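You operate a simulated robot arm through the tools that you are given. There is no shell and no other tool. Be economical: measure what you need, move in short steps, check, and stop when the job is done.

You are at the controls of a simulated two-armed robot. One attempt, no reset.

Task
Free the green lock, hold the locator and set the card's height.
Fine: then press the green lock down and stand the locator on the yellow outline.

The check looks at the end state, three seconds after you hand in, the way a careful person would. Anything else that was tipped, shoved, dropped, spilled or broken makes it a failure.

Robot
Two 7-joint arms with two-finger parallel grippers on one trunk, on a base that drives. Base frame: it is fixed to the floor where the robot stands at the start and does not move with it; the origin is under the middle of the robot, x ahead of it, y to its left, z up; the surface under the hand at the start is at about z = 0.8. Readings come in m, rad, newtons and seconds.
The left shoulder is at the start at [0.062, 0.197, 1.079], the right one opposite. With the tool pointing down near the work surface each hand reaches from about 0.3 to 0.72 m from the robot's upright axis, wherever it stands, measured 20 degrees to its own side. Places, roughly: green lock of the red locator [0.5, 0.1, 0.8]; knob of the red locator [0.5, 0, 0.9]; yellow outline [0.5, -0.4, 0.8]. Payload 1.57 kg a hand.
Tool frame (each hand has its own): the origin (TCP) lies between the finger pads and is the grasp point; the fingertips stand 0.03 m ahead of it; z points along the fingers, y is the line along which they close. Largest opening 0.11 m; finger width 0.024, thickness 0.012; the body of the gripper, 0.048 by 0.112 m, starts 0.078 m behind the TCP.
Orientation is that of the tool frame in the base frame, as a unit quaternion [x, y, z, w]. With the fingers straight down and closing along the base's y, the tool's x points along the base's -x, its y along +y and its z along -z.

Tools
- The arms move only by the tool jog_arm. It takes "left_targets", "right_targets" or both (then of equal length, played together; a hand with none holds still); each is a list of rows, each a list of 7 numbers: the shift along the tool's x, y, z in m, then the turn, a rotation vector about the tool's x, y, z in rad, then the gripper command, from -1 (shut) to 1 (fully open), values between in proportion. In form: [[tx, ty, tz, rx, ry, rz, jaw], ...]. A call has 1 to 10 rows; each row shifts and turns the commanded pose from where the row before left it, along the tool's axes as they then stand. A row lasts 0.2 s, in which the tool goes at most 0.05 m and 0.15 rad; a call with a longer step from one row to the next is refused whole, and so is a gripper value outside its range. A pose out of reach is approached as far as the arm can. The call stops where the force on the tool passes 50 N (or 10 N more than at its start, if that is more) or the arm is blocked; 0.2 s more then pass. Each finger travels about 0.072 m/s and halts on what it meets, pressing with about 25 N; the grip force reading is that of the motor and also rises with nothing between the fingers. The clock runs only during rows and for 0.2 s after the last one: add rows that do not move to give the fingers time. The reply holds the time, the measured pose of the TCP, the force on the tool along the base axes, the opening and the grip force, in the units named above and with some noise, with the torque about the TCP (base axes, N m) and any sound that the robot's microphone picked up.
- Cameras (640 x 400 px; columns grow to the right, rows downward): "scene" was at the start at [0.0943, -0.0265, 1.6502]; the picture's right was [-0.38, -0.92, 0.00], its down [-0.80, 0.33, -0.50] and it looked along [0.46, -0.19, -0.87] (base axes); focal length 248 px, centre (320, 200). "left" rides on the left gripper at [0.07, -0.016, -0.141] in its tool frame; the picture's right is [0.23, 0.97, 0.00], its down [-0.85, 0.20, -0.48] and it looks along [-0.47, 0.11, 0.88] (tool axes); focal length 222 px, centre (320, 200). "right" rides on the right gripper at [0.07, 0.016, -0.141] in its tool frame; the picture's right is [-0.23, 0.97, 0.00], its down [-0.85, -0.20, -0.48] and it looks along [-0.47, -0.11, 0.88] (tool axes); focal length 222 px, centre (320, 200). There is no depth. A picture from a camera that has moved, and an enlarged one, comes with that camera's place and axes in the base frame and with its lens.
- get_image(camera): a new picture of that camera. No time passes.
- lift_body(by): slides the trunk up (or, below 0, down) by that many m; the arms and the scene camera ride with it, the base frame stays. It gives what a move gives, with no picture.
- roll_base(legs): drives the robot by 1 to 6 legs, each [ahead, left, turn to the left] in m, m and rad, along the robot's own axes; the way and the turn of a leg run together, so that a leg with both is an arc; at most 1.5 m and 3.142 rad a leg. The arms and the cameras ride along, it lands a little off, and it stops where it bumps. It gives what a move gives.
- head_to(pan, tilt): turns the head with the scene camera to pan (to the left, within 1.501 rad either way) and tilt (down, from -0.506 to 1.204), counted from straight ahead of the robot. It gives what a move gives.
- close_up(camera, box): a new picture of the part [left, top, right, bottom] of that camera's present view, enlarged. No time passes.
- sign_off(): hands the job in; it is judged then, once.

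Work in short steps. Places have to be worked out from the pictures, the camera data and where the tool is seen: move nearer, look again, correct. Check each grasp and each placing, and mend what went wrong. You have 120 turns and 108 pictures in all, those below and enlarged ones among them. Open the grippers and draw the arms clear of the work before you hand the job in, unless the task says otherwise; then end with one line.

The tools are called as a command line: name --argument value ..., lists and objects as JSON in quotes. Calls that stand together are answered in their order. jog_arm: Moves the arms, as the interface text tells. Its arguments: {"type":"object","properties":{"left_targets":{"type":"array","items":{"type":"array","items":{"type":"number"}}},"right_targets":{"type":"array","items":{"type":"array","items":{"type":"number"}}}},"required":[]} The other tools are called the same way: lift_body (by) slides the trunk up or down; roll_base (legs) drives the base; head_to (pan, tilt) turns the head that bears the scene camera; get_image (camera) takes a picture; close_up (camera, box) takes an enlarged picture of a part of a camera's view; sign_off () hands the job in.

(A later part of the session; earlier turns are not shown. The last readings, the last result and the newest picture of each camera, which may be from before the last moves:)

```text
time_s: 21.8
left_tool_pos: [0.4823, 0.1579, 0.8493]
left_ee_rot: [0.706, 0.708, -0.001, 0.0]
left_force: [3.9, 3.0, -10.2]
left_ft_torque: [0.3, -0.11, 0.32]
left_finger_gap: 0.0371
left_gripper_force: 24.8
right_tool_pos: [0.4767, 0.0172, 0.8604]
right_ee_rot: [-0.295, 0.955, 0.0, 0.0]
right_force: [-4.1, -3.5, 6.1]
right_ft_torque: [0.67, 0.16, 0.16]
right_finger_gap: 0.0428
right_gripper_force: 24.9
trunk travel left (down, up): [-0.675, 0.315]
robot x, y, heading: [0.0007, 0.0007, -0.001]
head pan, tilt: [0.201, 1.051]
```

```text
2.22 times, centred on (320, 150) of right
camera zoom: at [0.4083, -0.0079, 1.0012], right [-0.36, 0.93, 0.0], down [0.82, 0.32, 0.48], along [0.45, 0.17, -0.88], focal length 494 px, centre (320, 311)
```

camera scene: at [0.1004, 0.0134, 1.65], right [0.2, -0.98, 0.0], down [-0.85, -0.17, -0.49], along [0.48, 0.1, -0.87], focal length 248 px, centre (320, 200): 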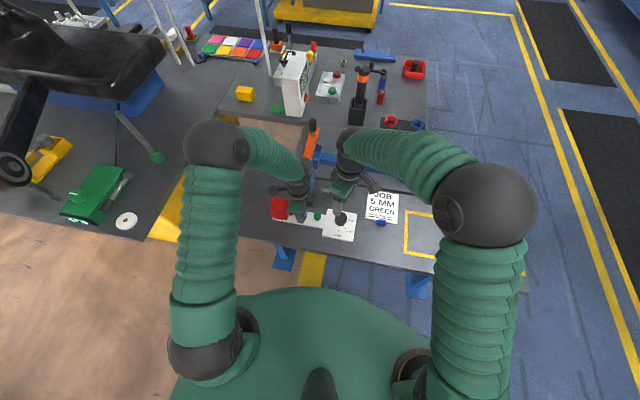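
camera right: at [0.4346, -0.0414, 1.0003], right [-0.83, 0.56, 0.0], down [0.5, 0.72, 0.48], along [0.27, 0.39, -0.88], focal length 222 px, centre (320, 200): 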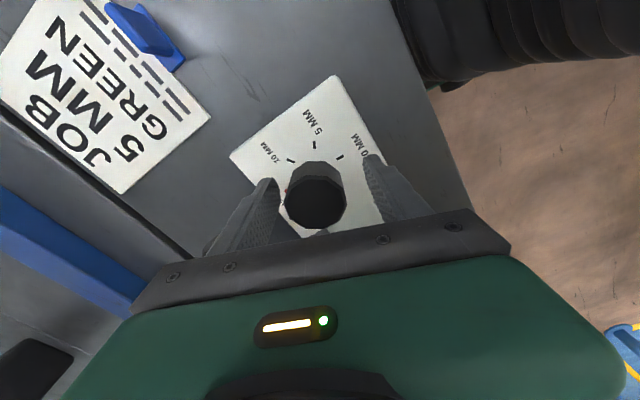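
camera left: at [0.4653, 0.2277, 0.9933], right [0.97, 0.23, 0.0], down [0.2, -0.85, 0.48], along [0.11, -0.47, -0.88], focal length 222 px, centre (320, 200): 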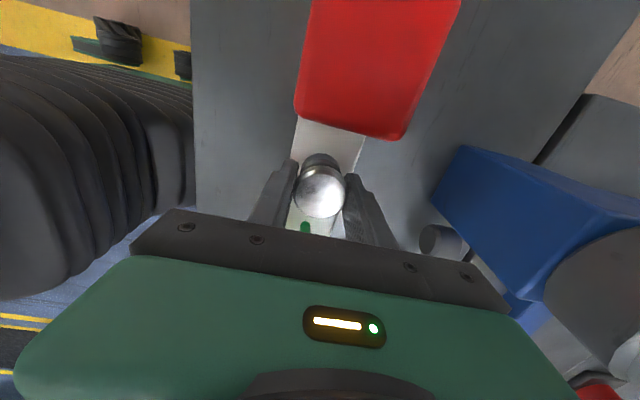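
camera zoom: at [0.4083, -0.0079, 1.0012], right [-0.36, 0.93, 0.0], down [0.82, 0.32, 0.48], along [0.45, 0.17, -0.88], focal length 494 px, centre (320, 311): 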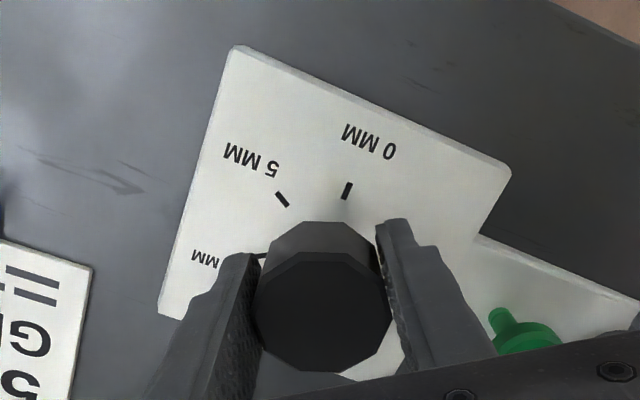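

The knob turns with the fingers (decagon stays fixed in the hand view) and the plate holds. Continue 0.6 rad, with about 1 mm relief.

jog_arm --right_targets '[[0, 0, -0.0004, 0, 0, 0.1, -0.6], [0, 0, 0, 0, 0, 0.1, -0.6], [0, 0, -0.0004, 0, 0, 0.1, -0.6], [0, 0, 0, 0, 0, 0.1, -0.6], [0, 0, -0.0004, 0, 0, 0.1, -0.6], [0, 0, 0, 0, 0, 0.1, -0.6], [0, 0, 0, 0, 0, 0, -0.6]]'

close_up --camera "right" --box '[200, 60, 440, 240]'

close_up --camera "scene" --box '[244, 160, 384, 250]'

```text
time_s: 23.4
left_tool_pos: [0.4815, 0.1587, 0.851]
left_ee_rot: [0.706, 0.708, -0.001, 0.001]
left_force: [1.6, -5.4, -10.9]
left_ft_torque: [0.41, -0.07, 0.2]
left_finger_gap: 0.0375
left_gripper_force: 25.1
right_tool_pos: [0.4789, 0.0178, 0.8613]
right_ee_rot: [0.0, 1.0, 0.0, 0.001]
right_force: [-1.5, 4.2, 8.2]
right_ft_torque: [0.71, 0.06, 0.12]
right_finger_gap: 0.0431
right_gripper_force: 25.3
trunk travel left (down, up): [-0.675, 0.315]
robot x, y, heading: [0.0017, -0.003, -0.001]
head pan, tilt: [0.201, 1.051]
```

```text
2.22 times, centred on (320, 150) of right
camera zoom: at [0.4065, 0.0347, 1.0018], right [0.23, 0.97, 0.0], down [0.85, -0.2, 0.48], along [0.47, -0.11, -0.88], focal length 494 px, centre (320, 311)
```

zoom: 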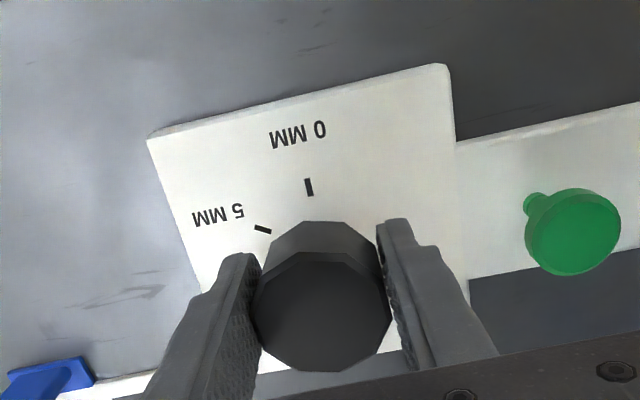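

```text
4.44 times, centred on (314, 205) of scene
camera zoom: at [0.1003, 0.0137, 1.6499], right [0.2, -0.98, 0.0], down [-0.85, -0.17, -0.49], along [0.48, 0.1, -0.87], focal length 1104 px, centre (347, 178)
```

zoom: 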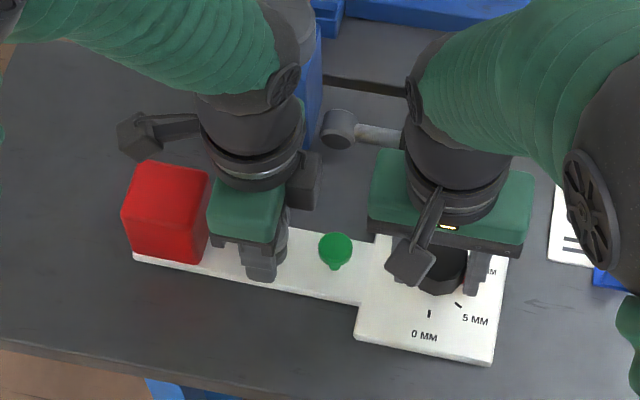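

Now at 1.2 rad of 2.09, knob tracking. Continue 0.7 rad and check.

jog_arm --right_targets '[[0, 0, -0.0005, 0, 0, 0.1, -0.6], [0, 0, 0, 0, 0, 0.1, -0.6], [0, 0, -0.0003, 0, 0, 0.1, -0.6], [0, 0, 0, 0, 0, 0.1, -0.6], [0, 0, -0.0004, 0, 0, 0.1, -0.6], [0, 0, 0, 0, 0, 0.1, -0.6], [0, 0, 0, 0, 0, 0.1, -0.6], [0, 0, 0, 0, 0, 0, -0.6]]'

close_up --camera "right" --box '[200, 60, 440, 240]'

close_up --camera "scene" --box '[244, 160, 384, 250]'

```text
time_s: 25.2
left_tool_pos: [0.4809, 0.1623, 0.8503]
left_ee_rot: [0.705, 0.709, 0.001, -0.003]
left_force: [0.6, 17.1, -3.2]
left_ft_torque: [0.03, -0.24, 0.12]
left_finger_gap: 0.0213
left_gripper_force: 16.9
right_tool_pos: [0.4911, -0.0044, 0.8699]
right_ee_rot: [0.368, 0.93, 0.002, 0.004]
right_force: [-0.7, -17.0, -1.3]
right_ft_torque: [-0.27, 0.1, 0.09]
right_finger_gap: 0.0431
right_gripper_force: 25.1
trunk travel left (down, up): [-0.675, 0.315]
robot x, y, heading: [-0.0015, 0.002, 0.005]
head pan, tilt: [0.201, 1.051]
```

```text
2.22 times, centred on (320, 150) of right
camera zoom: at [0.4479, 0.0556, 1.0089], right [0.83, 0.55, 0.01], down [0.48, -0.73, 0.48], along [0.27, -0.4, -0.88], focal length 494 px, centre (320, 311)
```

zoom: 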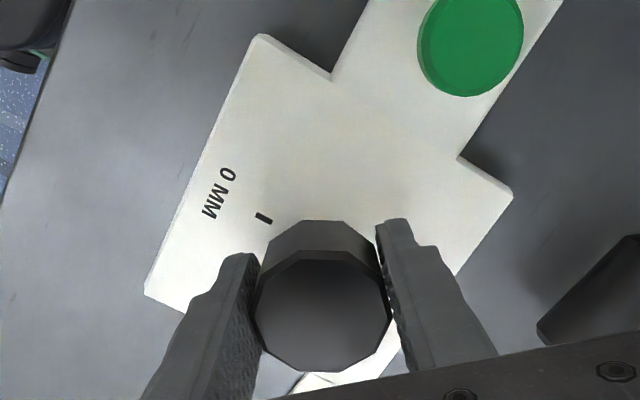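

```text
4.44 times, centred on (314, 205) of scene
camera zoom: at [0.1004, 0.0137, 1.6508], right [0.2, -0.98, 0.0], down [-0.85, -0.17, -0.49], along [0.48, 0.1, -0.87], focal length 1104 px, centre (347, 178)
```

zoom: 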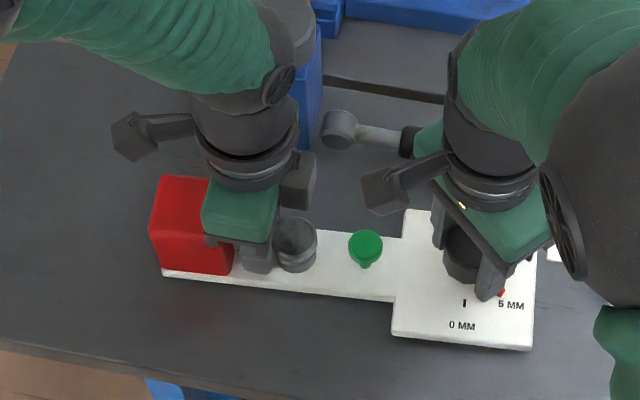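

The right hand was displaced (to 0.491, −0.004, 0.870) and dragged the locator −y; the left fingers slipped behind the post. I open the left gripper gently to relieve it and hold everything still.

jog_arm --left_targets '[[0, 0, 0, 0, 0, 0, 0], [0, 0, 0, 0, 0, 0, 0.2], [0, 0, 0, 0, 0, 0, 0.2], [0, 0, 0, 0, 0, 0, 0.2]]'

close_up --camera "scene" --box '[244, 160, 384, 250]'

get_image --camera "scene"

```text
time_s: 26.2
left_tool_pos: [0.4825, 0.1583, 0.8502]
left_ee_rot: [0.706, 0.708, -0.001, 0.0]
left_force: [-0.2, -0.3, -0.5]
left_ft_torque: [-0.01, -0.02, 0.01]
left_finger_gap: 0.0661
left_gripper_force: 0.1
right_tool_pos: [0.488, -0.0036, 0.8636]
right_ee_rot: [0.367, 0.93, 0.001, 0.002]
right_force: [0.8, 0.0, -3.8]
right_ft_torque: [-0.5, -0.02, -0.02]
right_finger_gap: 0.0429
right_gripper_force: 24.3
trunk travel left (down, up): [-0.675, 0.315]
robot x, y, heading: [0.0001, -0.0022, 0.001]
head pan, tilt: [0.201, 1.051]
```

```text
4.44 times, centred on (314, 205) of scene
camera zoom: at [0.1003, 0.0137, 1.6492], right [0.2, -0.98, 0.0], down [-0.85, -0.17, -0.49], along [0.48, 0.1, -0.87], focal length 1104 px, centre (347, 178)
```

zoom: 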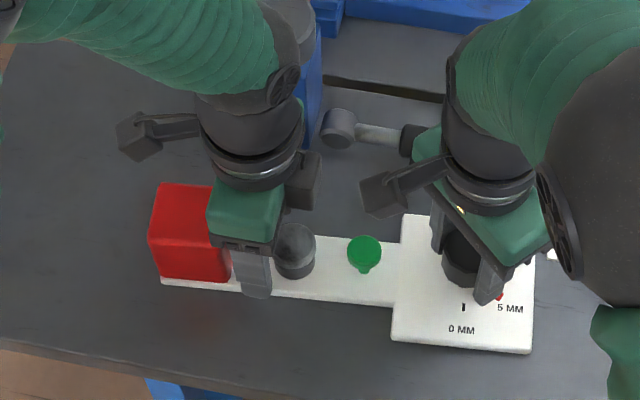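

```text
66 pictures are left
camera scene: at [0.1003, 0.0137, 1.6492], right [0.2, -0.98, 0.0], down [-0.85, -0.17, -0.49], along [0.48, 0.1, -0.87], focal length 248 px, centre (320, 200)
```

scene: 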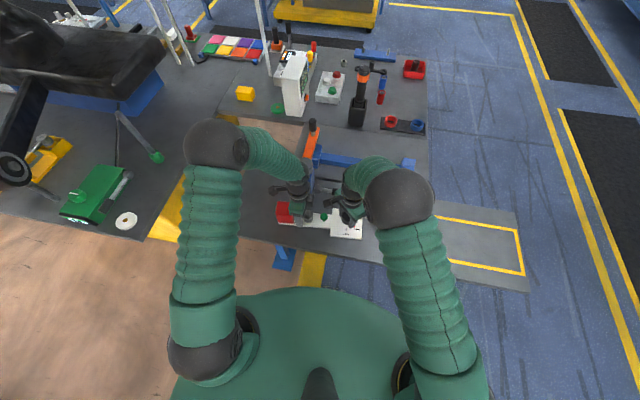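

All forces gone; the right arm seems to have hit a wrist limit in that turn. I release the knob, and lift straight up to look at the pointer.

jog_arm --right_targets '[[0, 0, 0, 0, 0, 0, 0], [0, 0, 0, 0, 0, 0, 0.3], [0, 0, 0, 0, 0, 0, 0.3], [0, 0, 0, 0, 0, 0, 0.3]]'

jog_arm --right_targets '[[0, 0, -0.03, 0, 0, 0, 0.3], [0, 0, -0.04, 0, 0, 0, 0.3], [0, 0, -0.04, 0, 0, -0.1, 0.3], [0, 0, 0, 0, 0, -0.15, 0.3], [0, 0, 0, 0, 0, -0.15, 0.3], [0, 0, 0, 0, 0, -0.15, 0.3], [0, 0, 0, 0, 0, -0.15, 0.3]]'

get_image --camera "right"

close_up --camera "scene" --box '[264, 180, 384, 255]'

```text
time_s: 27.2
left_tool_pos: [0.4807, 0.1582, 0.8513]
left_ee_rot: [0.706, 0.708, 0.0, 0.0]
left_force: [-0.1, 0.4, 0.5]
left_ft_torque: [0.0, 0.04, 0.0]
left_finger_gap: 0.066
left_gripper_force: 0.0
right_tool_pos: [0.4873, -0.006, 0.8617]
right_ee_rot: [0.368, 0.93, -0.002, -0.001]
right_force: [0.8, 0.5, -0.5]
right_ft_torque: [-0.03, -0.02, 0.0]
right_finger_gap: 0.0715
right_gripper_force: 0.0
trunk travel left (down, up): [-0.675, 0.315]
robot x, y, heading: [-0.0015, 0.0021, 0.001]
head pan, tilt: [0.201, 1.051]
```

```text
time_s: 28.8
left_tool_pos: [0.4826, 0.1581, 0.8519]
left_ee_rot: [0.707, 0.708, 0.0, -0.001]
left_force: [0.0, -0.4, -0.3]
left_ft_torque: [0.0, 0.02, 0.01]
left_finger_gap: 0.0659
left_gripper_force: 0.1
right_tool_pos: [0.4761, 0.0176, 0.9747]
right_ee_rot: [-0.001, 1.0, 0.0, 0.0]
right_force: [-1.1, 0.4, 0.3]
right_ft_torque: [0.02, -0.01, 0.01]
right_finger_gap: 0.0713
right_gripper_force: 0.0
trunk travel left (down, up): [-0.675, 0.315]
robot x, y, heading: [-0.0008, -0.0017, -0.005]
head pan, tilt: [0.201, 1.051]
```

```text
65 pictures are left
camera right: at [0.4054, 0.0343, 1.1145], right [0.22, 0.97, 0.0], down [0.86, -0.2, 0.48], along [0.47, -0.11, -0.88], focal length 222 px, centre (320, 200)
```

right: 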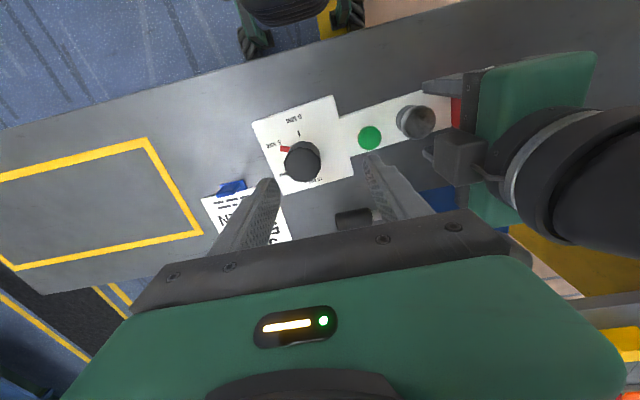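

```text
5.33 times, centred on (324, 218) of scene
camera zoom: at [0.1004, 0.013, 1.6507], right [0.2, -0.98, 0.0], down [-0.85, -0.17, -0.49], along [0.48, 0.1, -0.87], focal length 1325 px, centre (299, 107)
```

zoom: 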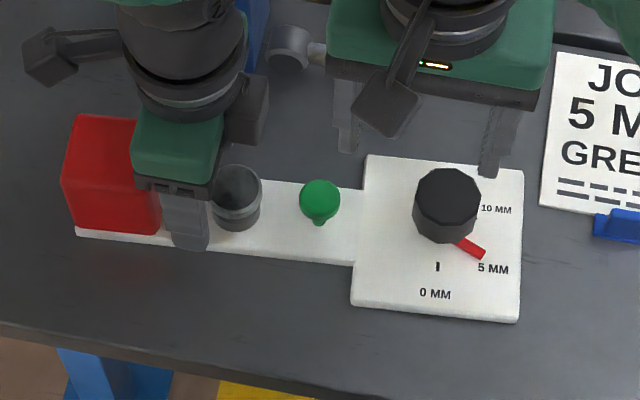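

The pointer is very near 5 MM now. Enlarging to compare pointer and mark.

close_up --camera "right" --box '[245, 90, 365, 200]'

close_up --camera "scene" --box '[330, 205, 370, 245]'

```text
3.64 times, centred on (305, 145) of right
camera zoom: at [0.4054, 0.0343, 1.1145], right [0.22, 0.97, 0.0], down [0.86, -0.2, 0.48], along [0.47, -0.11, -0.88], focal length 808 px, centre (374, 400)
```

zoom: 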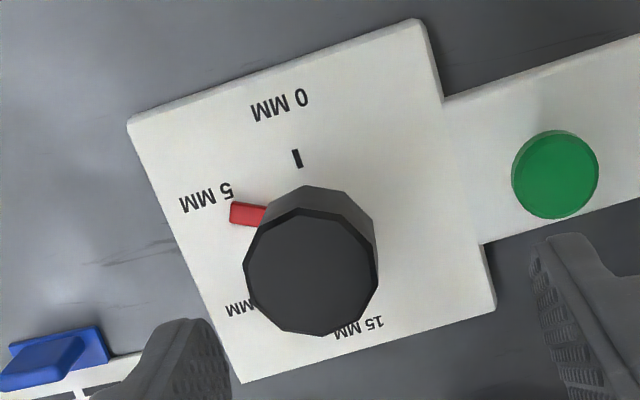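

```text
10.00 times, centred on (350, 225) of scene
camera zoom: at [0.1004, 0.013, 1.6507], right [0.2, -0.98, 0.0], down [-0.85, -0.17, -0.49], along [0.48, 0.1, -0.87], focal length 2484 px, centre (20, -50)
```

zoom: 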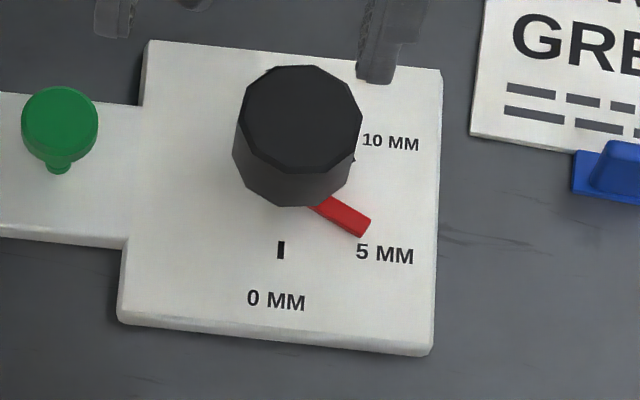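

The pointer sits about 7–8° short of the 5 MM mark (I commanded 109° of the 120°, consistent). I need ~0.14 rad more. First re-hold the post: look through the left camera.

get_image --camera "left"

close_up --camera "right" --box '[265, 120, 325, 170]'

```text
61 pictures are left
camera left: at [0.4664, 0.2269, 0.9934], right [0.97, 0.23, 0.0], down [0.2, -0.85, 0.48], along [0.11, -0.47, -0.88], focal length 222 px, centre (320, 200)
```

left: 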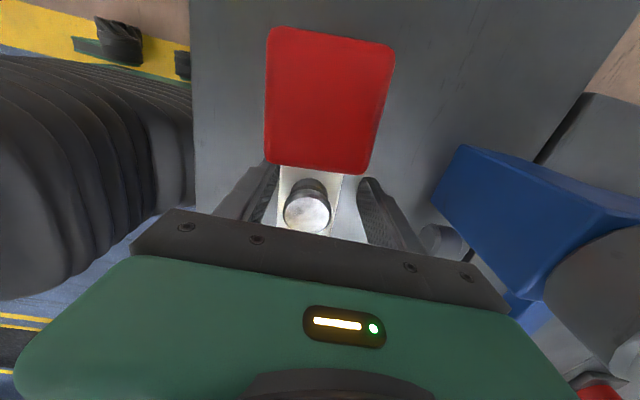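

```text
8.00 times, centred on (295, 145) of right
camera zoom: at [0.4054, 0.0343, 1.1145], right [0.22, 0.97, 0.0], down [0.86, -0.2, 0.48], along [0.47, -0.11, -0.88], focal length 1777 px, centre (520, 640)
```

zoom: 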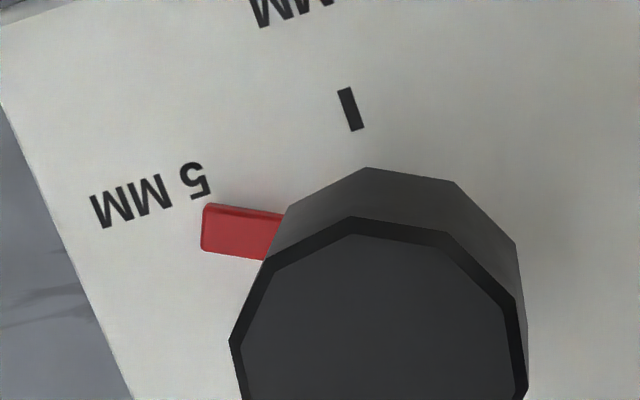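

Post now at (0.477, 0.137), knob at (0.487, −0.005). Left slides back onto the post and grips; right turns to −0.5 rad (matching decagon faces) and moves over the knob.

jog_arm --left_targets '[[-0.011, -0.002, 0, 0, 0, 0, 0.2], [-0.011, -0.002, 0, 0, 0, 0, 0.2], [0, 0, 0, 0, 0, 0, -0.2], [0, 0, 0, 0, 0, 0, -0.7], [0, 0, 0, 0, 0, 0, -0.7]]' --right_targets '[[-0.01, -0.022, 0, 0, 0, 0, 0.3], [0, 0, 0, 0, 0, -0.126, 0.3], [0, 0, 0, 0, 0, -0.126, 0.3], [0, 0, 0, 0, 0, -0.126, 0.3], [0, 0, 0, 0, 0, -0.126, 0.3]]'

get_image --camera "right"

get_image --camera "left"

```text
time_s: 30.0
left_tool_pos: [0.4757, 0.1363, 0.8512]
left_ee_rot: [0.707, 0.707, 0.0, 0.0]
left_force: [-1.2, -1.4, -0.1]
left_ft_torque: [-0.13, -0.02, -0.02]
left_finger_gap: 0.037
left_gripper_force: 24.8
right_tool_pos: [0.4861, -0.0067, 0.9735]
right_ee_rot: [-0.249, 0.969, 0.0, -0.001]
right_force: [0.6, -1.4, -0.8]
right_ft_torque: [0.0, 0.02, -0.03]
right_finger_gap: 0.0718
right_gripper_force: 0.2
trunk travel left (down, up): [-0.675, 0.315]
robot x, y, heading: [0.0018, 0.0006, -0.0]
head pan, tilt: [0.201, 1.051]
```

```text
59 pictures are left
camera right: at [0.4162, -0.0242, 1.1137], right [-0.27, 0.96, 0.0], down [0.84, 0.24, 0.48], along [0.46, 0.13, -0.88], focal length 222 px, centre (320, 200)
```

right: 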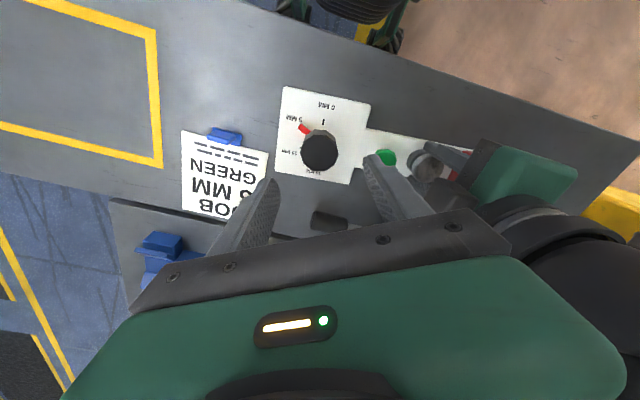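

```text
58 pictures are left
camera left: at [0.4622, 0.2054, 0.993], right [0.97, 0.23, 0.0], down [0.2, -0.85, 0.48], along [0.11, -0.47, -0.88], focal length 222 px, centre (320, 200)
```

left: 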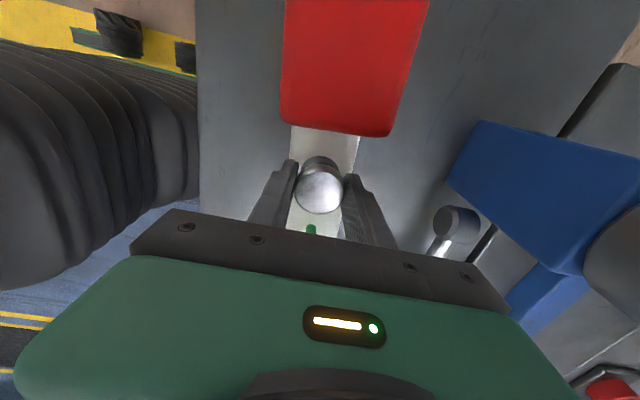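

Post gripped; knob at (0.485, −0.005), under the right TCP. Lower, grip, and turn +0.14 rad.

jog_arm --right_targets '[[0, 0.001, 0.04, 0, 0, 0, 0.3], [0, 0, 0.04, 0, 0, 0, 0.3], [0, 0, 0.031, 0, 0, 0, 0.3], [0, 0, 0, 0, 0, 0, 0.1], [0, 0, 0, 0, 0, 0, -0.3], [0, 0, 0, 0, 0, 0, -0.6], [0, 0, 0, 0, 0, 0, -0.6]]'

close_up --camera "right" --box '[200, 60, 440, 240]'

```text
time_s: 31.6
left_tool_pos: [0.477, 0.137, 0.8507]
left_ee_rot: [0.706, 0.708, 0.0, -0.002]
left_force: [-5.0, 11.7, 5.7]
left_ft_torque: [-0.23, 0.01, -0.28]
left_finger_gap: 0.0369
left_gripper_force: 25.0
right_tool_pos: [0.4879, -0.0052, 0.8612]
right_ee_rot: [-0.248, 0.969, -0.001, -0.001]
right_force: [4.6, -12.3, -0.5]
right_ft_torque: [0.18, -0.15, -0.16]
right_finger_gap: 0.0427
right_gripper_force: 25.5
trunk travel left (down, up): [-0.675, 0.315]
robot x, y, heading: [-0.0004, 0.0008, -0.004]
head pan, tilt: [0.201, 1.051]
```

```text
2.22 times, centred on (320, 150) of right
camera zoom: at [0.4162, -0.0235, 1.0013], right [-0.27, 0.96, 0.0], down [0.85, 0.24, 0.48], along [0.46, 0.13, -0.88], focal length 494 px, centre (320, 311)
```

zoom: 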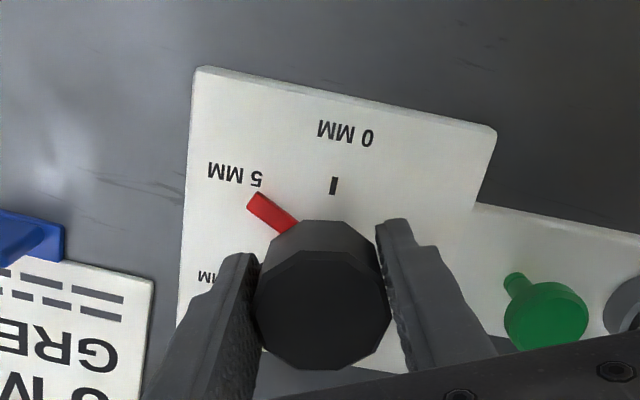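

Gripped. Pointer angle relative to plate now reads around 62–66°; a sharper close-up to decide how much remains.

close_up --camera "right" --box '[260, 80, 380, 170]'

```text
4.44 times, centred on (320, 125) of right
camera zoom: at [0.4162, -0.0235, 1.0013], right [-0.27, 0.96, 0.0], down [0.85, 0.24, 0.48], along [0.46, 0.13, -0.88], focal length 987 px, centre (320, 533)
```

zoom: 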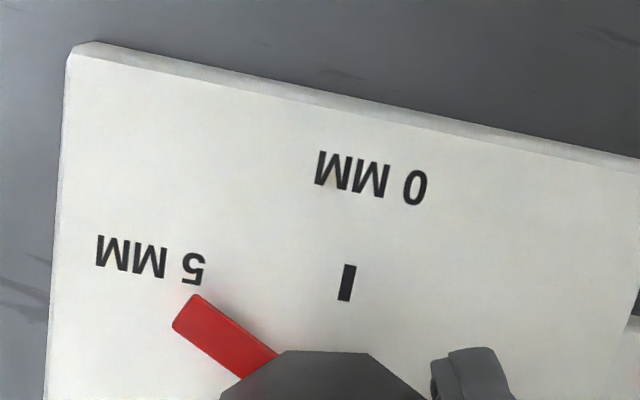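

Careful angle: pointer ≈62–64° versus the 0-mark, target 60°. I turn +0.05 rad and re-measure.

jog_arm --right_targets '[[0, 0, 0, 0, 0, 0.03, -0.6], [0, 0, 0, 0, 0, 0.02, -0.6], [0, 0, 0, 0, 0, 0, -0.6]]'

close_up --camera "right" --box '[260, 80, 380, 170]'

```text
time_s: 32.4
left_tool_pos: [0.4775, 0.1374, 0.85]
left_ee_rot: [0.707, 0.708, -0.001, 0.0]
left_force: [-5.6, 15.4, 9.3]
left_ft_torque: [-0.13, 0.08, -0.06]
left_finger_gap: 0.0374
left_gripper_force: 25.0
right_tool_pos: [0.485, -0.0053, 0.8627]
right_ee_rot: [-0.224, 0.975, -0.001, -0.001]
right_force: [3.3, -14.7, -2.6]
right_ft_torque: [-0.22, 0.2, -0.1]
right_finger_gap: 0.0427
right_gripper_force: 24.8
trunk travel left (down, up): [-0.675, 0.315]
robot x, y, heading: [-0.001, 0.0021, -0.001]
head pan, tilt: [0.201, 1.051]
```

```text
4.44 times, centred on (320, 125) of right
camera zoom: at [0.4145, -0.0198, 1.0021], right [-0.22, 0.98, 0.0], down [0.86, 0.2, 0.48], along [0.47, 0.1, -0.88], focal length 987 px, centre (320, 533)
```

zoom: 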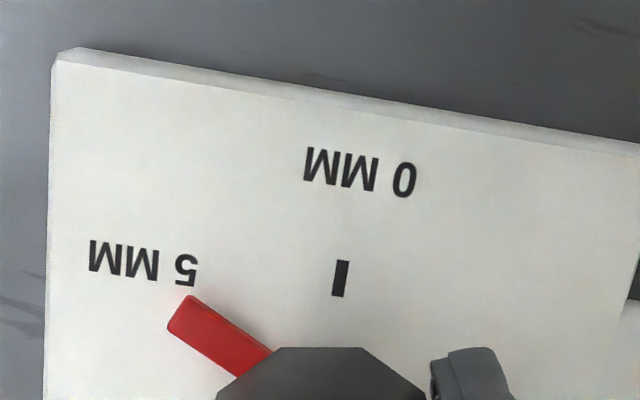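

The knob gave a little in the grip, pointer barely moved against the plate. Turn +0.06 more and re-measure.

jog_arm --right_targets '[[0, 0, 0, 0, 0, 0.03, -0.7], [0, 0, 0, 0, 0, 0.03, -0.7], [0, 0, 0, 0, 0, 0, -0.7]]'

close_up --camera "right" --box '[260, 80, 380, 170]'

```text
time_s: 33.2
left_tool_pos: [0.4767, 0.1363, 0.8512]
left_ee_rot: [0.707, 0.708, 0.0, -0.001]
left_force: [-6.0, 18.6, 8.1]
left_ft_torque: [0.17, 0.07, -0.07]
left_finger_gap: 0.037
left_gripper_force: 25.5
right_tool_pos: [0.4861, -0.0042, 0.8625]
right_ee_rot: [-0.194, 0.981, 0.0, 0.0]
right_force: [3.7, -18.4, -0.4]
right_ft_torque: [-0.15, 0.19, -0.07]
right_finger_gap: 0.042
right_gripper_force: 25.0
trunk travel left (down, up): [-0.675, 0.315]
robot x, y, heading: [-0.0003, 0.0017, 0.003]
head pan, tilt: [0.201, 1.051]
```

```text
4.44 times, centred on (320, 125) of right
camera zoom: at [0.4142, -0.0152, 1.0022], right [-0.16, 0.99, 0.0], down [0.87, 0.14, 0.48], along [0.47, 0.08, -0.88], focal length 987 px, centre (320, 533)
```

zoom: 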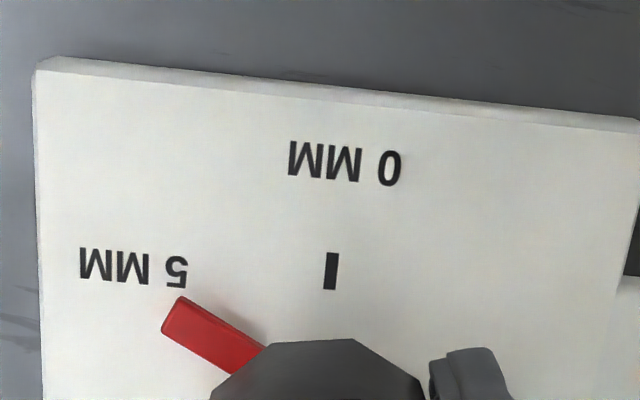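

The knob is settling in the grip while the pointer stays at ≈61° with the 5 MM mark hidden under it: on target within measurement. Release the right hand, rise and verify from above.

jog_arm --right_targets '[[0, 0, 0, 0, 0, 0, -0.1], [0, 0, 0, 0, 0, 0, 0.3], [0, 0, 0, 0, 0, 0, 0.3], [0, 0, -0.04, 0, 0, 0, 0.3], [0, 0, -0.04, 0, 0, 0, 0.3], [0, 0, -0.04, 0, 0, 0, 0.3], [0.04, 0, -0.03, 0, 0, 0, 0.3]]'

get_image --camera "right"

close_up --camera "scene" --box '[330, 205, 370, 245]'

```text
time_s: 34.8
left_tool_pos: [0.4769, 0.1372, 0.8515]
left_ee_rot: [0.707, 0.708, 0.0, 0.001]
left_force: [-0.6, -0.8, -0.3]
left_ft_torque: [0.06, 0.01, -0.01]
left_finger_gap: 0.0373
left_gripper_force: 25.4
right_tool_pos: [0.4465, -0.0224, 1.0116]
right_ee_rot: [-0.195, 0.981, 0.0, 0.0]
right_force: [0.0, -0.4, -0.2]
right_ft_torque: [0.02, -0.04, 0.01]
right_finger_gap: 0.0716
right_gripper_force: 0.0
trunk travel left (down, up): [-0.675, 0.315]
robot x, y, heading: [0.0009, 0.0016, 0.001]
head pan, tilt: [0.201, 1.051]
```

```text
53 pictures are left
camera right: at [0.3743, -0.033, 1.1522], right [-0.16, 0.99, 0.0], down [0.87, 0.14, 0.48], along [0.47, 0.08, -0.88], focal length 222 px, centre (320, 200)
```

right: 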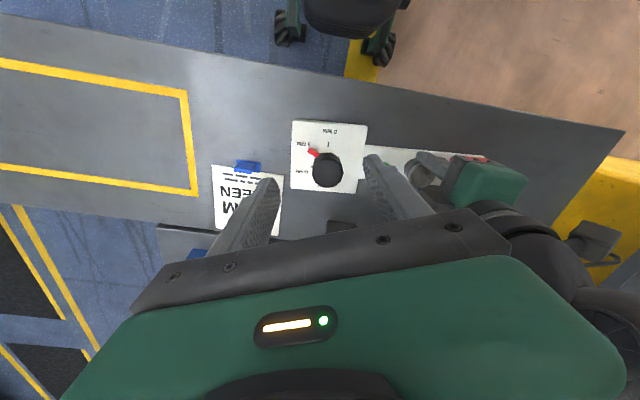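

```text
10.00 times, centred on (350, 225) of scene
camera zoom: at [0.0961, 0.0118, 1.65], right [0.2, -0.98, 0.0], down [-0.85, -0.17, -0.5], along [0.49, 0.1, -0.87], focal length 2484 px, centre (20, -50)
```

zoom: 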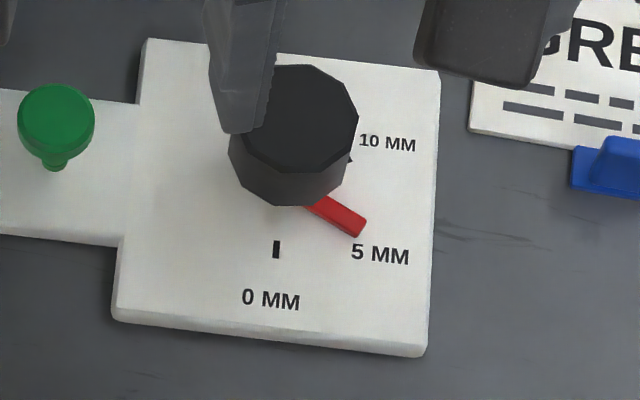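

The pointer did not move since the first release; estimates spread 61–63°. To remove parallax I put the right camera vertically above the pointer.

jog_arm --right_targets '[[-0.046, -0.0157, 0, 0, 0, 0, 0.3], [-0.046, -0.0157, 0, 0, 0, 0, 0.3], [0, 0, 0, 0, 0, 0, 0.3]]'

close_up --camera "right" --box '[270, 30, 370, 130]'

```text
time_s: 35.6
left_tool_pos: [0.4781, 0.1366, 0.8505]
left_ee_rot: [0.707, 0.708, 0.0, 0.0]
left_force: [0.6, -0.3, 0.7]
left_ft_torque: [-0.04, 0.07, 0.02]
left_finger_gap: 0.0369
left_gripper_force: 24.4
right_tool_pos: [0.5452, -0.0153, 1.0138]
right_ee_rot: [-0.195, 0.981, 0.0, 0.0]
right_force: [-0.3, 0.3, -0.4]
right_ft_torque: [-0.01, -0.02, 0.0]
right_finger_gap: 0.0716
right_gripper_force: 0.0
trunk travel left (down, up): [-0.675, 0.315]
robot x, y, heading: [0.0003, -0.0003, -0.0]
head pan, tilt: [0.201, 1.051]
```

```text
4.00 times, centred on (320, 80) of right
camera zoom: at [0.4732, -0.0258, 1.1534], right [-0.16, 0.99, 0.0], down [0.87, 0.14, 0.48], along [0.47, 0.08, -0.88], focal length 888 px, centre (320, 680)
```

zoom: 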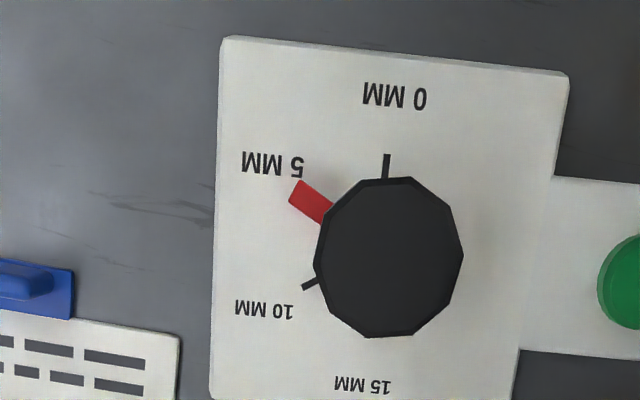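

Seen from straight above, the pointer covers the 5 MM mark (within ~1.5°): height is set. Next: right hand retreats, left hand releases the post, rises and closes to press the green lock.

jog_arm --left_targets '[[0, 0, 0, 0, 0, 0, -0.2], [0, 0, 0, 0, 0, 0, 0.2], [0, 0, 0, 0, 0, 0, 0.2], [0, 0, -0.03, 0, 0, 0, 0.2], [0, 0, -0.03, 0, 0, 0, -0.2], [0, 0, -0.02, 0, 0, 0, -1]]' --right_targets '[[0.04, -0.01, -0.01, 0, 0, 0, 0.3], [0.04, -0.02, -0.01, 0, 0, 0, 0.3], [0.035, -0.03, 0, 0, 0, 0, 0.3], [0.02, -0.04, 0, 0, 0, 0, 0.3], [0.02, -0.04, 0, 0, 0, 0, 0.3], [0, -0.045, 0, 0, 0, 0, 0.3]]'

get_image --camera "left"

get_image --camera "right"

```text
time_s: 37.0
left_tool_pos: [0.4777, 0.1338, 0.9301]
left_ee_rot: [0.706, 0.708, 0.0, -0.001]
left_force: [1.4, 0.1, 0.4]
left_ft_torque: [0.0, 0.03, 0.02]
left_finger_gap: 0.0
left_gripper_force: 6.6
right_tool_pos: [0.4731, -0.2471, 1.0309]
right_ee_rot: [-0.196, 0.981, 0.003, -0.001]
right_force: [-0.3, -0.7, -0.5]
right_ft_torque: [0.02, 0.03, -0.03]
right_finger_gap: 0.0717
right_gripper_force: 0.0
trunk travel left (down, up): [-0.675, 0.315]
robot x, y, heading: [0.0009, 0.001, -0.0]
head pan, tilt: [0.201, 1.051]
```

```text
50 pictures are left
camera left: at [0.4623, 0.2027, 1.0722], right [0.97, 0.23, 0.0], down [0.2, -0.86, 0.48], along [0.11, -0.46, -0.88], focal length 222 px, centre (320, 200)
```

left: 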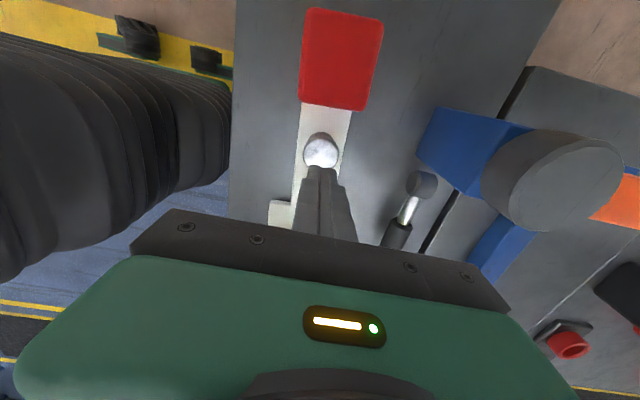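

```text
49 pictures are left
camera right: at [0.4016, -0.2575, 1.1713], right [-0.16, 0.99, 0.0], down [0.87, 0.14, 0.48], along [0.47, 0.08, -0.88], focal length 222 px, centre (320, 200)
```

right: 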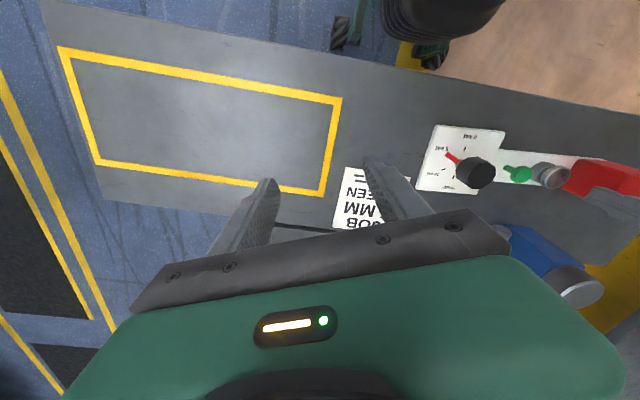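

Green cap located at (0.480, 0.078) (top ≈0.847). Left closed fingers move above it and descend towards it.

jog_arm --left_targets '[[-0.03, 0.001, 0, 0, 0, 0, -1], [-0.0265, 0.001, 0, 0, 0, 0, -1], [0, 0, 0.03, 0, 0, 0, -1], [0, 0, 0.012, 0, 0, 0, -1], [0, 0, 0, 0, 0, 0, -1]]'

close_up --camera "right" --box '[420, 110, 600, 220]'

close_up --camera "scene" --box '[264, 180, 384, 255]'

```text
time_s: 38.2
left_tool_pos: [0.4785, 0.0795, 0.888]
left_ee_rot: [0.706, 0.708, 0.0, 0.0]
left_force: [-0.1, -0.1, -0.4]
left_ft_torque: [0.01, -0.03, 0.01]
left_finger_gap: 0.0
left_gripper_force: 21.0
right_tool_pos: [0.4718, -0.245, 1.0316]
right_ee_rot: [-0.195, 0.981, 0.0, 0.0]
right_force: [-0.2, 0.0, -0.5]
right_ft_torque: [0.02, -0.01, 0.0]
right_finger_gap: 0.0711
right_gripper_force: 0.0
trunk travel left (down, up): [-0.675, 0.315]
robot x, y, heading: [-0.0005, 0.0049, -0.002]
head pan, tilt: [0.201, 1.051]
```

```text
3.56 times, centred on (510, 165) of right
camera zoom: at [0.4001, -0.2552, 1.1726], right [-0.16, 0.99, 0.0], down [0.87, 0.14, 0.48], along [0.47, 0.08, -0.88], focal length 790 px, centre (-356, 324)
```

zoom: 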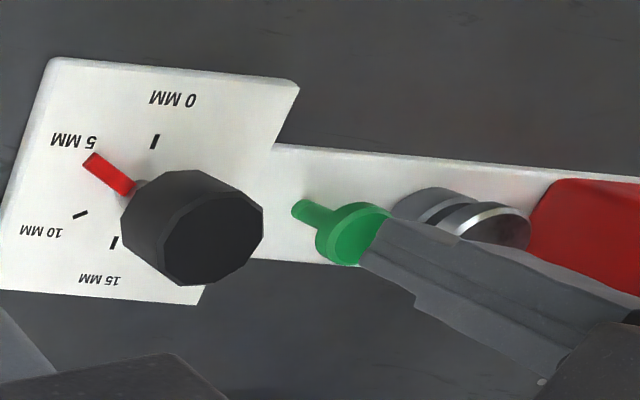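

```text
5.33 times, centred on (324, 218) of scene
camera zoom: at [0.0988, 0.0116, 1.65], right [0.2, -0.98, 0.0], down [-0.85, -0.17, -0.5], along [0.49, 0.1, -0.87], focal length 1325 px, centre (299, 107)
```

zoom: 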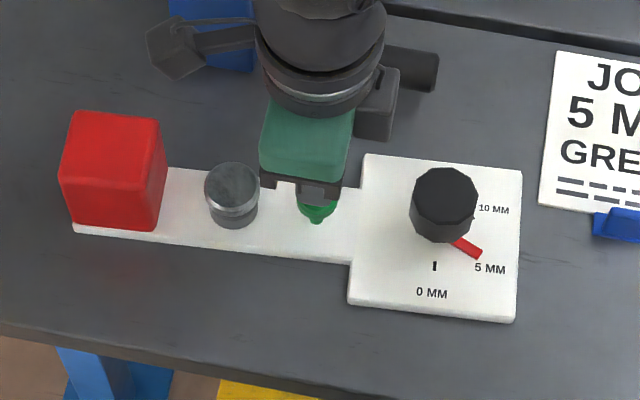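

Fingertips stand just above the cap. Press down in 3 mm steps.

jog_arm --left_targets '[[0, 0, 0.005, 0, 0, 0, -1], [0, 0, 0.004, 0, 0, 0, -1], [0, 0, 0.003, 0, 0, 0, -1], [0, 0, 0.003, 0, 0, 0, -1], [0, 0, 0.003, 0, 0, 0, -1], [0, 0, 0, 0, 0, 0, -1]]'

close_up --camera "right" --box '[420, 110, 600, 220]'

```text
time_s: 39.6
left_tool_pos: [0.4793, 0.0794, 0.87]
left_ee_rot: [0.707, 0.708, 0.0, -0.001]
left_force: [-1.4, -0.5, 2.4]
left_ft_torque: [-0.03, 0.01, -0.02]
left_finger_gap: 0.0
left_gripper_force: 21.5
right_tool_pos: [0.4729, -0.2455, 1.0324]
right_ee_rot: [-0.195, 0.981, 0.0, 0.001]
right_force: [0.3, 0.4, -0.5]
right_ft_torque: [0.0, 0.01, -0.04]
right_finger_gap: 0.0716
right_gripper_force: 0.1
trunk travel left (down, up): [-0.675, 0.315]
robot x, y, heading: [0.0003, -0.0016, 0.002]
head pan, tilt: [0.201, 1.051]
```

```text
3.56 times, centred on (510, 165) of right
camera zoom: at [0.4001, -0.2557, 1.1725], right [-0.16, 0.99, 0.0], down [0.87, 0.14, 0.48], along [0.47, 0.08, -0.88], focal length 790 px, centre (-356, 324)
```

zoom: 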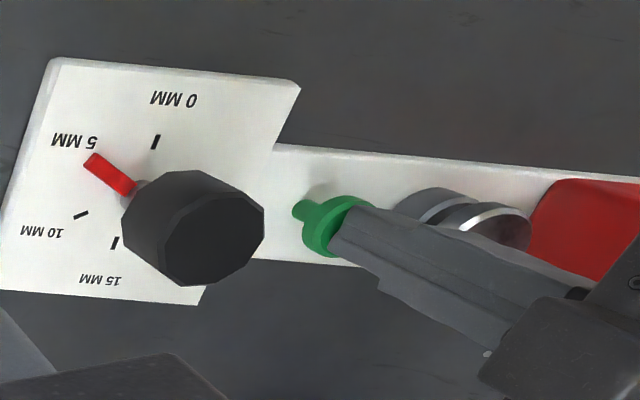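

Lock is sliding down with 2 N. Continue until a firm stop.

jog_arm --left_targets '[[0, 0, 0.003, 0, 0, 0, -1], [0, 0, 0.003, 0, 0, 0, -1], [0, 0, 0.002, 0, 0, 0, -1], [0, 0, 0.002, 0, 0, 0, -1], [0, 0, 0, 0, 0, 0, -1]]'

close_up --camera "right" --box '[420, 110, 600, 220]'

```text
time_s: 40.8
left_tool_pos: [0.4791, 0.0784, 0.8658]
left_ee_rot: [0.707, 0.708, 0.004, 0.004]
left_force: [2.9, 4.1, 50.0]
left_ft_torque: [0.15, -0.03, -0.27]
left_finger_gap: 0.0
left_gripper_force: 21.0
right_tool_pos: [0.4682, -0.2452, 1.035]
right_ee_rot: [-0.196, 0.981, 0.0, 0.002]
right_force: [0.5, 0.2, 0.0]
right_ft_torque: [-0.03, -0.01, 0.02]
right_finger_gap: 0.0713
right_gripper_force: 0.0
trunk travel left (down, up): [-0.675, 0.315]
robot x, y, heading: [0.0003, 0.0015, -0.003]
head pan, tilt: [0.201, 1.051]
```

```text
3.56 times, centred on (510, 165) of right
camera zoom: at [0.3963, -0.2556, 1.1746], right [-0.16, 0.99, 0.0], down [0.86, 0.14, 0.48], along [0.48, 0.08, -0.88], focal length 790 px, centre (-356, 324)
```

zoom: 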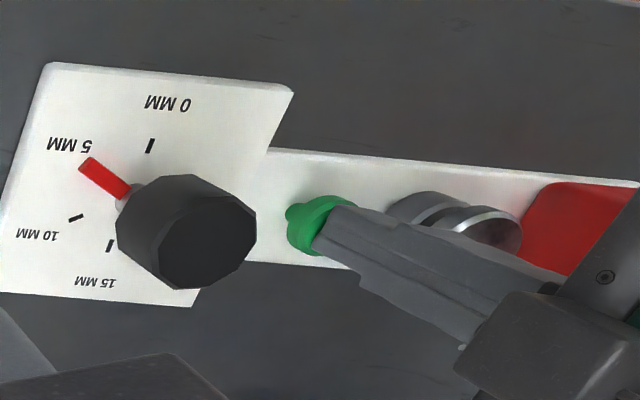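

Hard stop at 50 N: the lock is fully down. Raise the left hand and move it well out to the left, then look.

jog_arm --left_targets '[[0, 0, -0.03, 0, 0, 0, -1], [0, 0, -0.04, 0, 0, 0, -1], [0, 0, -0.04, 0, 0, 0, -1], [0, 0, -0.04, 0, 0, 0, -1], [0.04, 0, -0.02, 0, 0, 0, -1], [0.045, 0, 0, 0, 0, 0, -1], [0.045, 0, 0, 0, 0, 0, -1], [0.045, 0, 0, 0, 0, 0, -1], [0.045, 0, 0, 0, 0, 0, -1], [0.045, 0, 0, 0, 0, 0, -1]]'

close_up --camera "right" --box '[420, 100, 640, 230]'

close_up --camera "scene" --box '[254, 170, 394, 260]'

```text
time_s: 43.0
left_tool_pos: [0.4817, 0.3467, 1.0298]
left_ee_rot: [0.707, 0.707, -0.001, -0.001]
left_force: [0.1, 0.3, 0.8]
left_ft_torque: [-0.01, 0.02, 0.0]
left_finger_gap: 0.0
left_gripper_force: 21.3
right_tool_pos: [0.4722, -0.2422, 1.0324]
right_ee_rot: [-0.195, 0.981, -0.001, -0.001]
right_force: [0.2, 0.3, 0.0]
right_ft_torque: [0.0, -0.03, 0.01]
right_finger_gap: 0.0713
right_gripper_force: 0.0
trunk travel left (down, up): [-0.675, 0.315]
robot x, y, heading: [-0.0031, 0.0017, 0.001]
head pan, tilt: [0.201, 1.051]
```

```text
2.91 times, centred on (530, 165) of right
camera zoom: at [0.4007, -0.2525, 1.173], right [-0.16, 0.99, 0.0], down [0.87, 0.14, 0.48], along [0.47, 0.08, -0.88], focal length 646 px, centre (-291, 302)
```

zoom: 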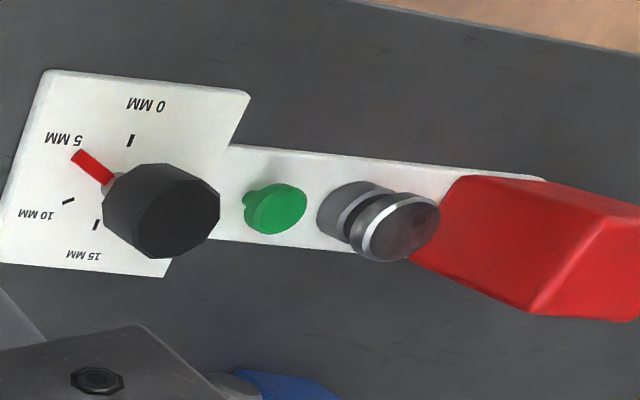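

```text
4.44 times, centred on (324, 215) of scene
camera zoom: at [0.0994, 0.0155, 1.65], right [0.2, -0.98, 0.0], down [-0.85, -0.17, -0.49], along [0.48, 0.1, -0.87], focal length 1104 px, centre (302, 133)
```

zoom: 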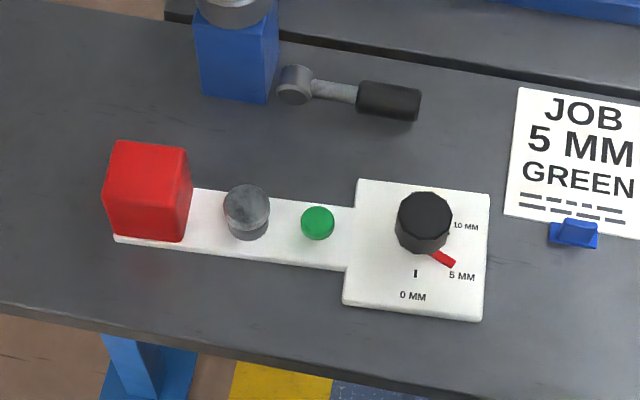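

Lock is down and the pointer is at 5 MM. Now I bring the right hand, closing along the plate's long axis (best against tilting), over the grey post and test its reach high up.

jog_arm --right_targets '[[0, 0, 0, 0, 0, 0.11, -0.1], [0, 0, 0, 0, 0, 0.11, -0.1], [0, 0, 0, 0, 0, 0.1, -0.1], [-0.0035, 0.042, 0, 0, 0, 0, -0.1], [-0.0035, 0.042, 0, 0, 0, 0, -0.1], [-0.0035, 0.042, 0, 0, 0, 0, -0.1], [-0.0035, 0.042, 0, 0, 0, 0, -0.1], [-0.0035, 0.042, 0, 0, 0, 0, -0.1], [-0.0035, 0.042, 0, 0, 0, 0, -0.1]]'

jog_arm --right_targets '[[-0.0035, 0.042, 0, 0, 0, 0, -0.1], [-0.0035, 0.042, 0, 0, 0, 0, -0.1], [-0.0035, 0.042, 0, 0, 0, 0, -0.1], [0, 0, 0, 0, 0, 0, -0.1]]'

get_image --camera "right"

```text
time_s: 45.0
left_tool_pos: [0.4805, 0.3469, 1.03]
left_ee_rot: [0.707, 0.708, -0.001, 0.0]
left_force: [-0.1, 0.3, -0.2]
left_ft_torque: [-0.01, -0.03, 0.02]
left_finger_gap: 0.0002
left_gripper_force: 21.5
right_tool_pos: [0.4752, 0.0109, 1.0333]
right_ee_rot: [-0.036, 0.999, -0.002, -0.001]
right_force: [-0.3, 1.0, -0.4]
right_ft_torque: [-0.03, 0.01, 0.0]
right_finger_gap: 0.0493
right_gripper_force: 0.0
trunk travel left (down, up): [-0.675, 0.315]
robot x, y, heading: [-0.0006, -0.0012, 0.002]
head pan, tilt: [0.201, 1.051]
```

```text
time_s: 46.2
left_tool_pos: [0.4788, 0.3424, 1.0305]
left_ee_rot: [0.706, 0.708, 0.002, 0.0]
left_force: [0.2, -0.1, -0.3]
left_ft_torque: [0.02, -0.01, -0.01]
left_finger_gap: 0.0001
left_gripper_force: 21.5
right_tool_pos: [0.5046, 0.0999, 1.0418]
right_ee_rot: [0.003, 1.0, 0.006, 0.009]
right_force: [-0.1, -0.4, -0.2]
right_ft_torque: [-0.04, -0.01, 0.02]
right_finger_gap: 0.0496
right_gripper_force: 0.0
trunk travel left (down, up): [-0.675, 0.315]
robot x, y, heading: [0.0, 0.0037, 0.003]
head pan, tilt: [0.201, 1.051]
stopped in row 4 (right hand): the arm was blocked; the commanded pose is now the measured one
```

```text
42 pictures are left
camera right: at [0.4306, 0.1166, 1.1813], right [0.23, 0.97, 0.02], down [0.84, -0.21, 0.49], along [0.48, -0.1, -0.87], focal length 222 px, centre (320, 200)
```

right: 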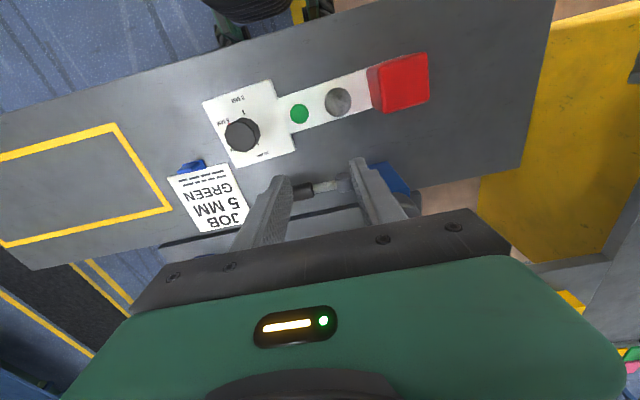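

The right arm stops near y=0.10, short of the post. I drive the base 0.11 m to the left, unloaded, so that both pickup and outline lie within the right arm's range.

jog_arm --right_targets '[[0.02, -0.04, 0, 0, 0, 0, -0.1], [0.01, -0.04, 0, 0.006, 0.009, -0.038, -0.1], [0, 0, 0, 0.006, 0.009, -0.038, -0.1]]'

roll_base --legs '[[0, 0.11, 0]]'

get_image --camera "right"

```text
time_s: 47.0
left_tool_pos: [0.4808, 0.3427, 1.0307]
left_ee_rot: [0.706, 0.708, -0.001, 0.0]
left_force: [-0.2, 0.4, 0.5]
left_ft_torque: [0.01, -0.01, 0.02]
left_finger_gap: 0.0
left_gripper_force: 21.2
right_tool_pos: [0.4736, 0.0239, 1.0398]
right_ee_rot: [-0.042, 0.999, -0.001, -0.002]
right_force: [-0.3, 0.4, 0.0]
right_ft_torque: [0.01, 0.02, 0.03]
right_finger_gap: 0.0494
right_gripper_force: 0.1
trunk travel left (down, up): [-0.675, 0.315]
robot x, y, heading: [0.0001, 0.0035, -0.002]
head pan, tilt: [0.201, 1.051]
```

```text
time_s: 48.2
left_tool_pos: [0.4805, 0.4237, 1.0416]
left_ee_rot: [0.707, 0.708, 0.009, -0.009]
left_force: [-0.4, -1.1, 0.3]
left_ft_torque: [0.11, 0.0, 0.03]
left_finger_gap: 0.0
left_gripper_force: 21.5
right_tool_pos: [0.4732, 0.1043, 1.0399]
right_ee_rot: [-0.041, 0.999, 0.011, -0.001]
right_force: [-0.1, -0.9, -0.2]
right_ft_torque: [0.07, -0.08, 0.02]
right_finger_gap: 0.0494
right_gripper_force: 0.0
trunk travel left (down, up): [-0.675, 0.315]
robot x, y, heading: [0.0008, 0.1073, -0.002]
head pan, tilt: [0.201, 1.051]
```

```text
41 pictures are left
camera right: at [0.4011, 0.1128, 1.1815], right [0.15, 0.99, 0.02], down [0.87, -0.14, 0.47], along [0.47, -0.05, -0.88], focal length 222 px, centre (320, 200)
```

right: 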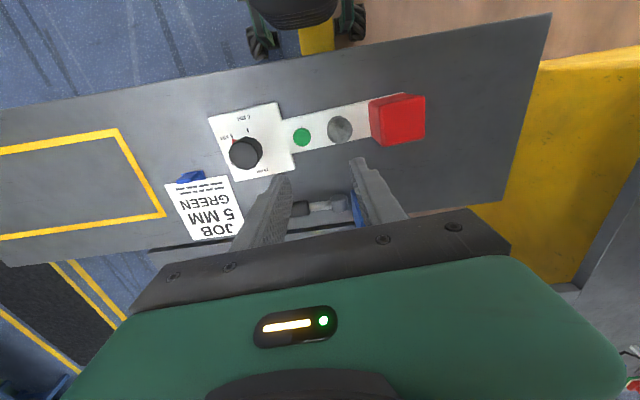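

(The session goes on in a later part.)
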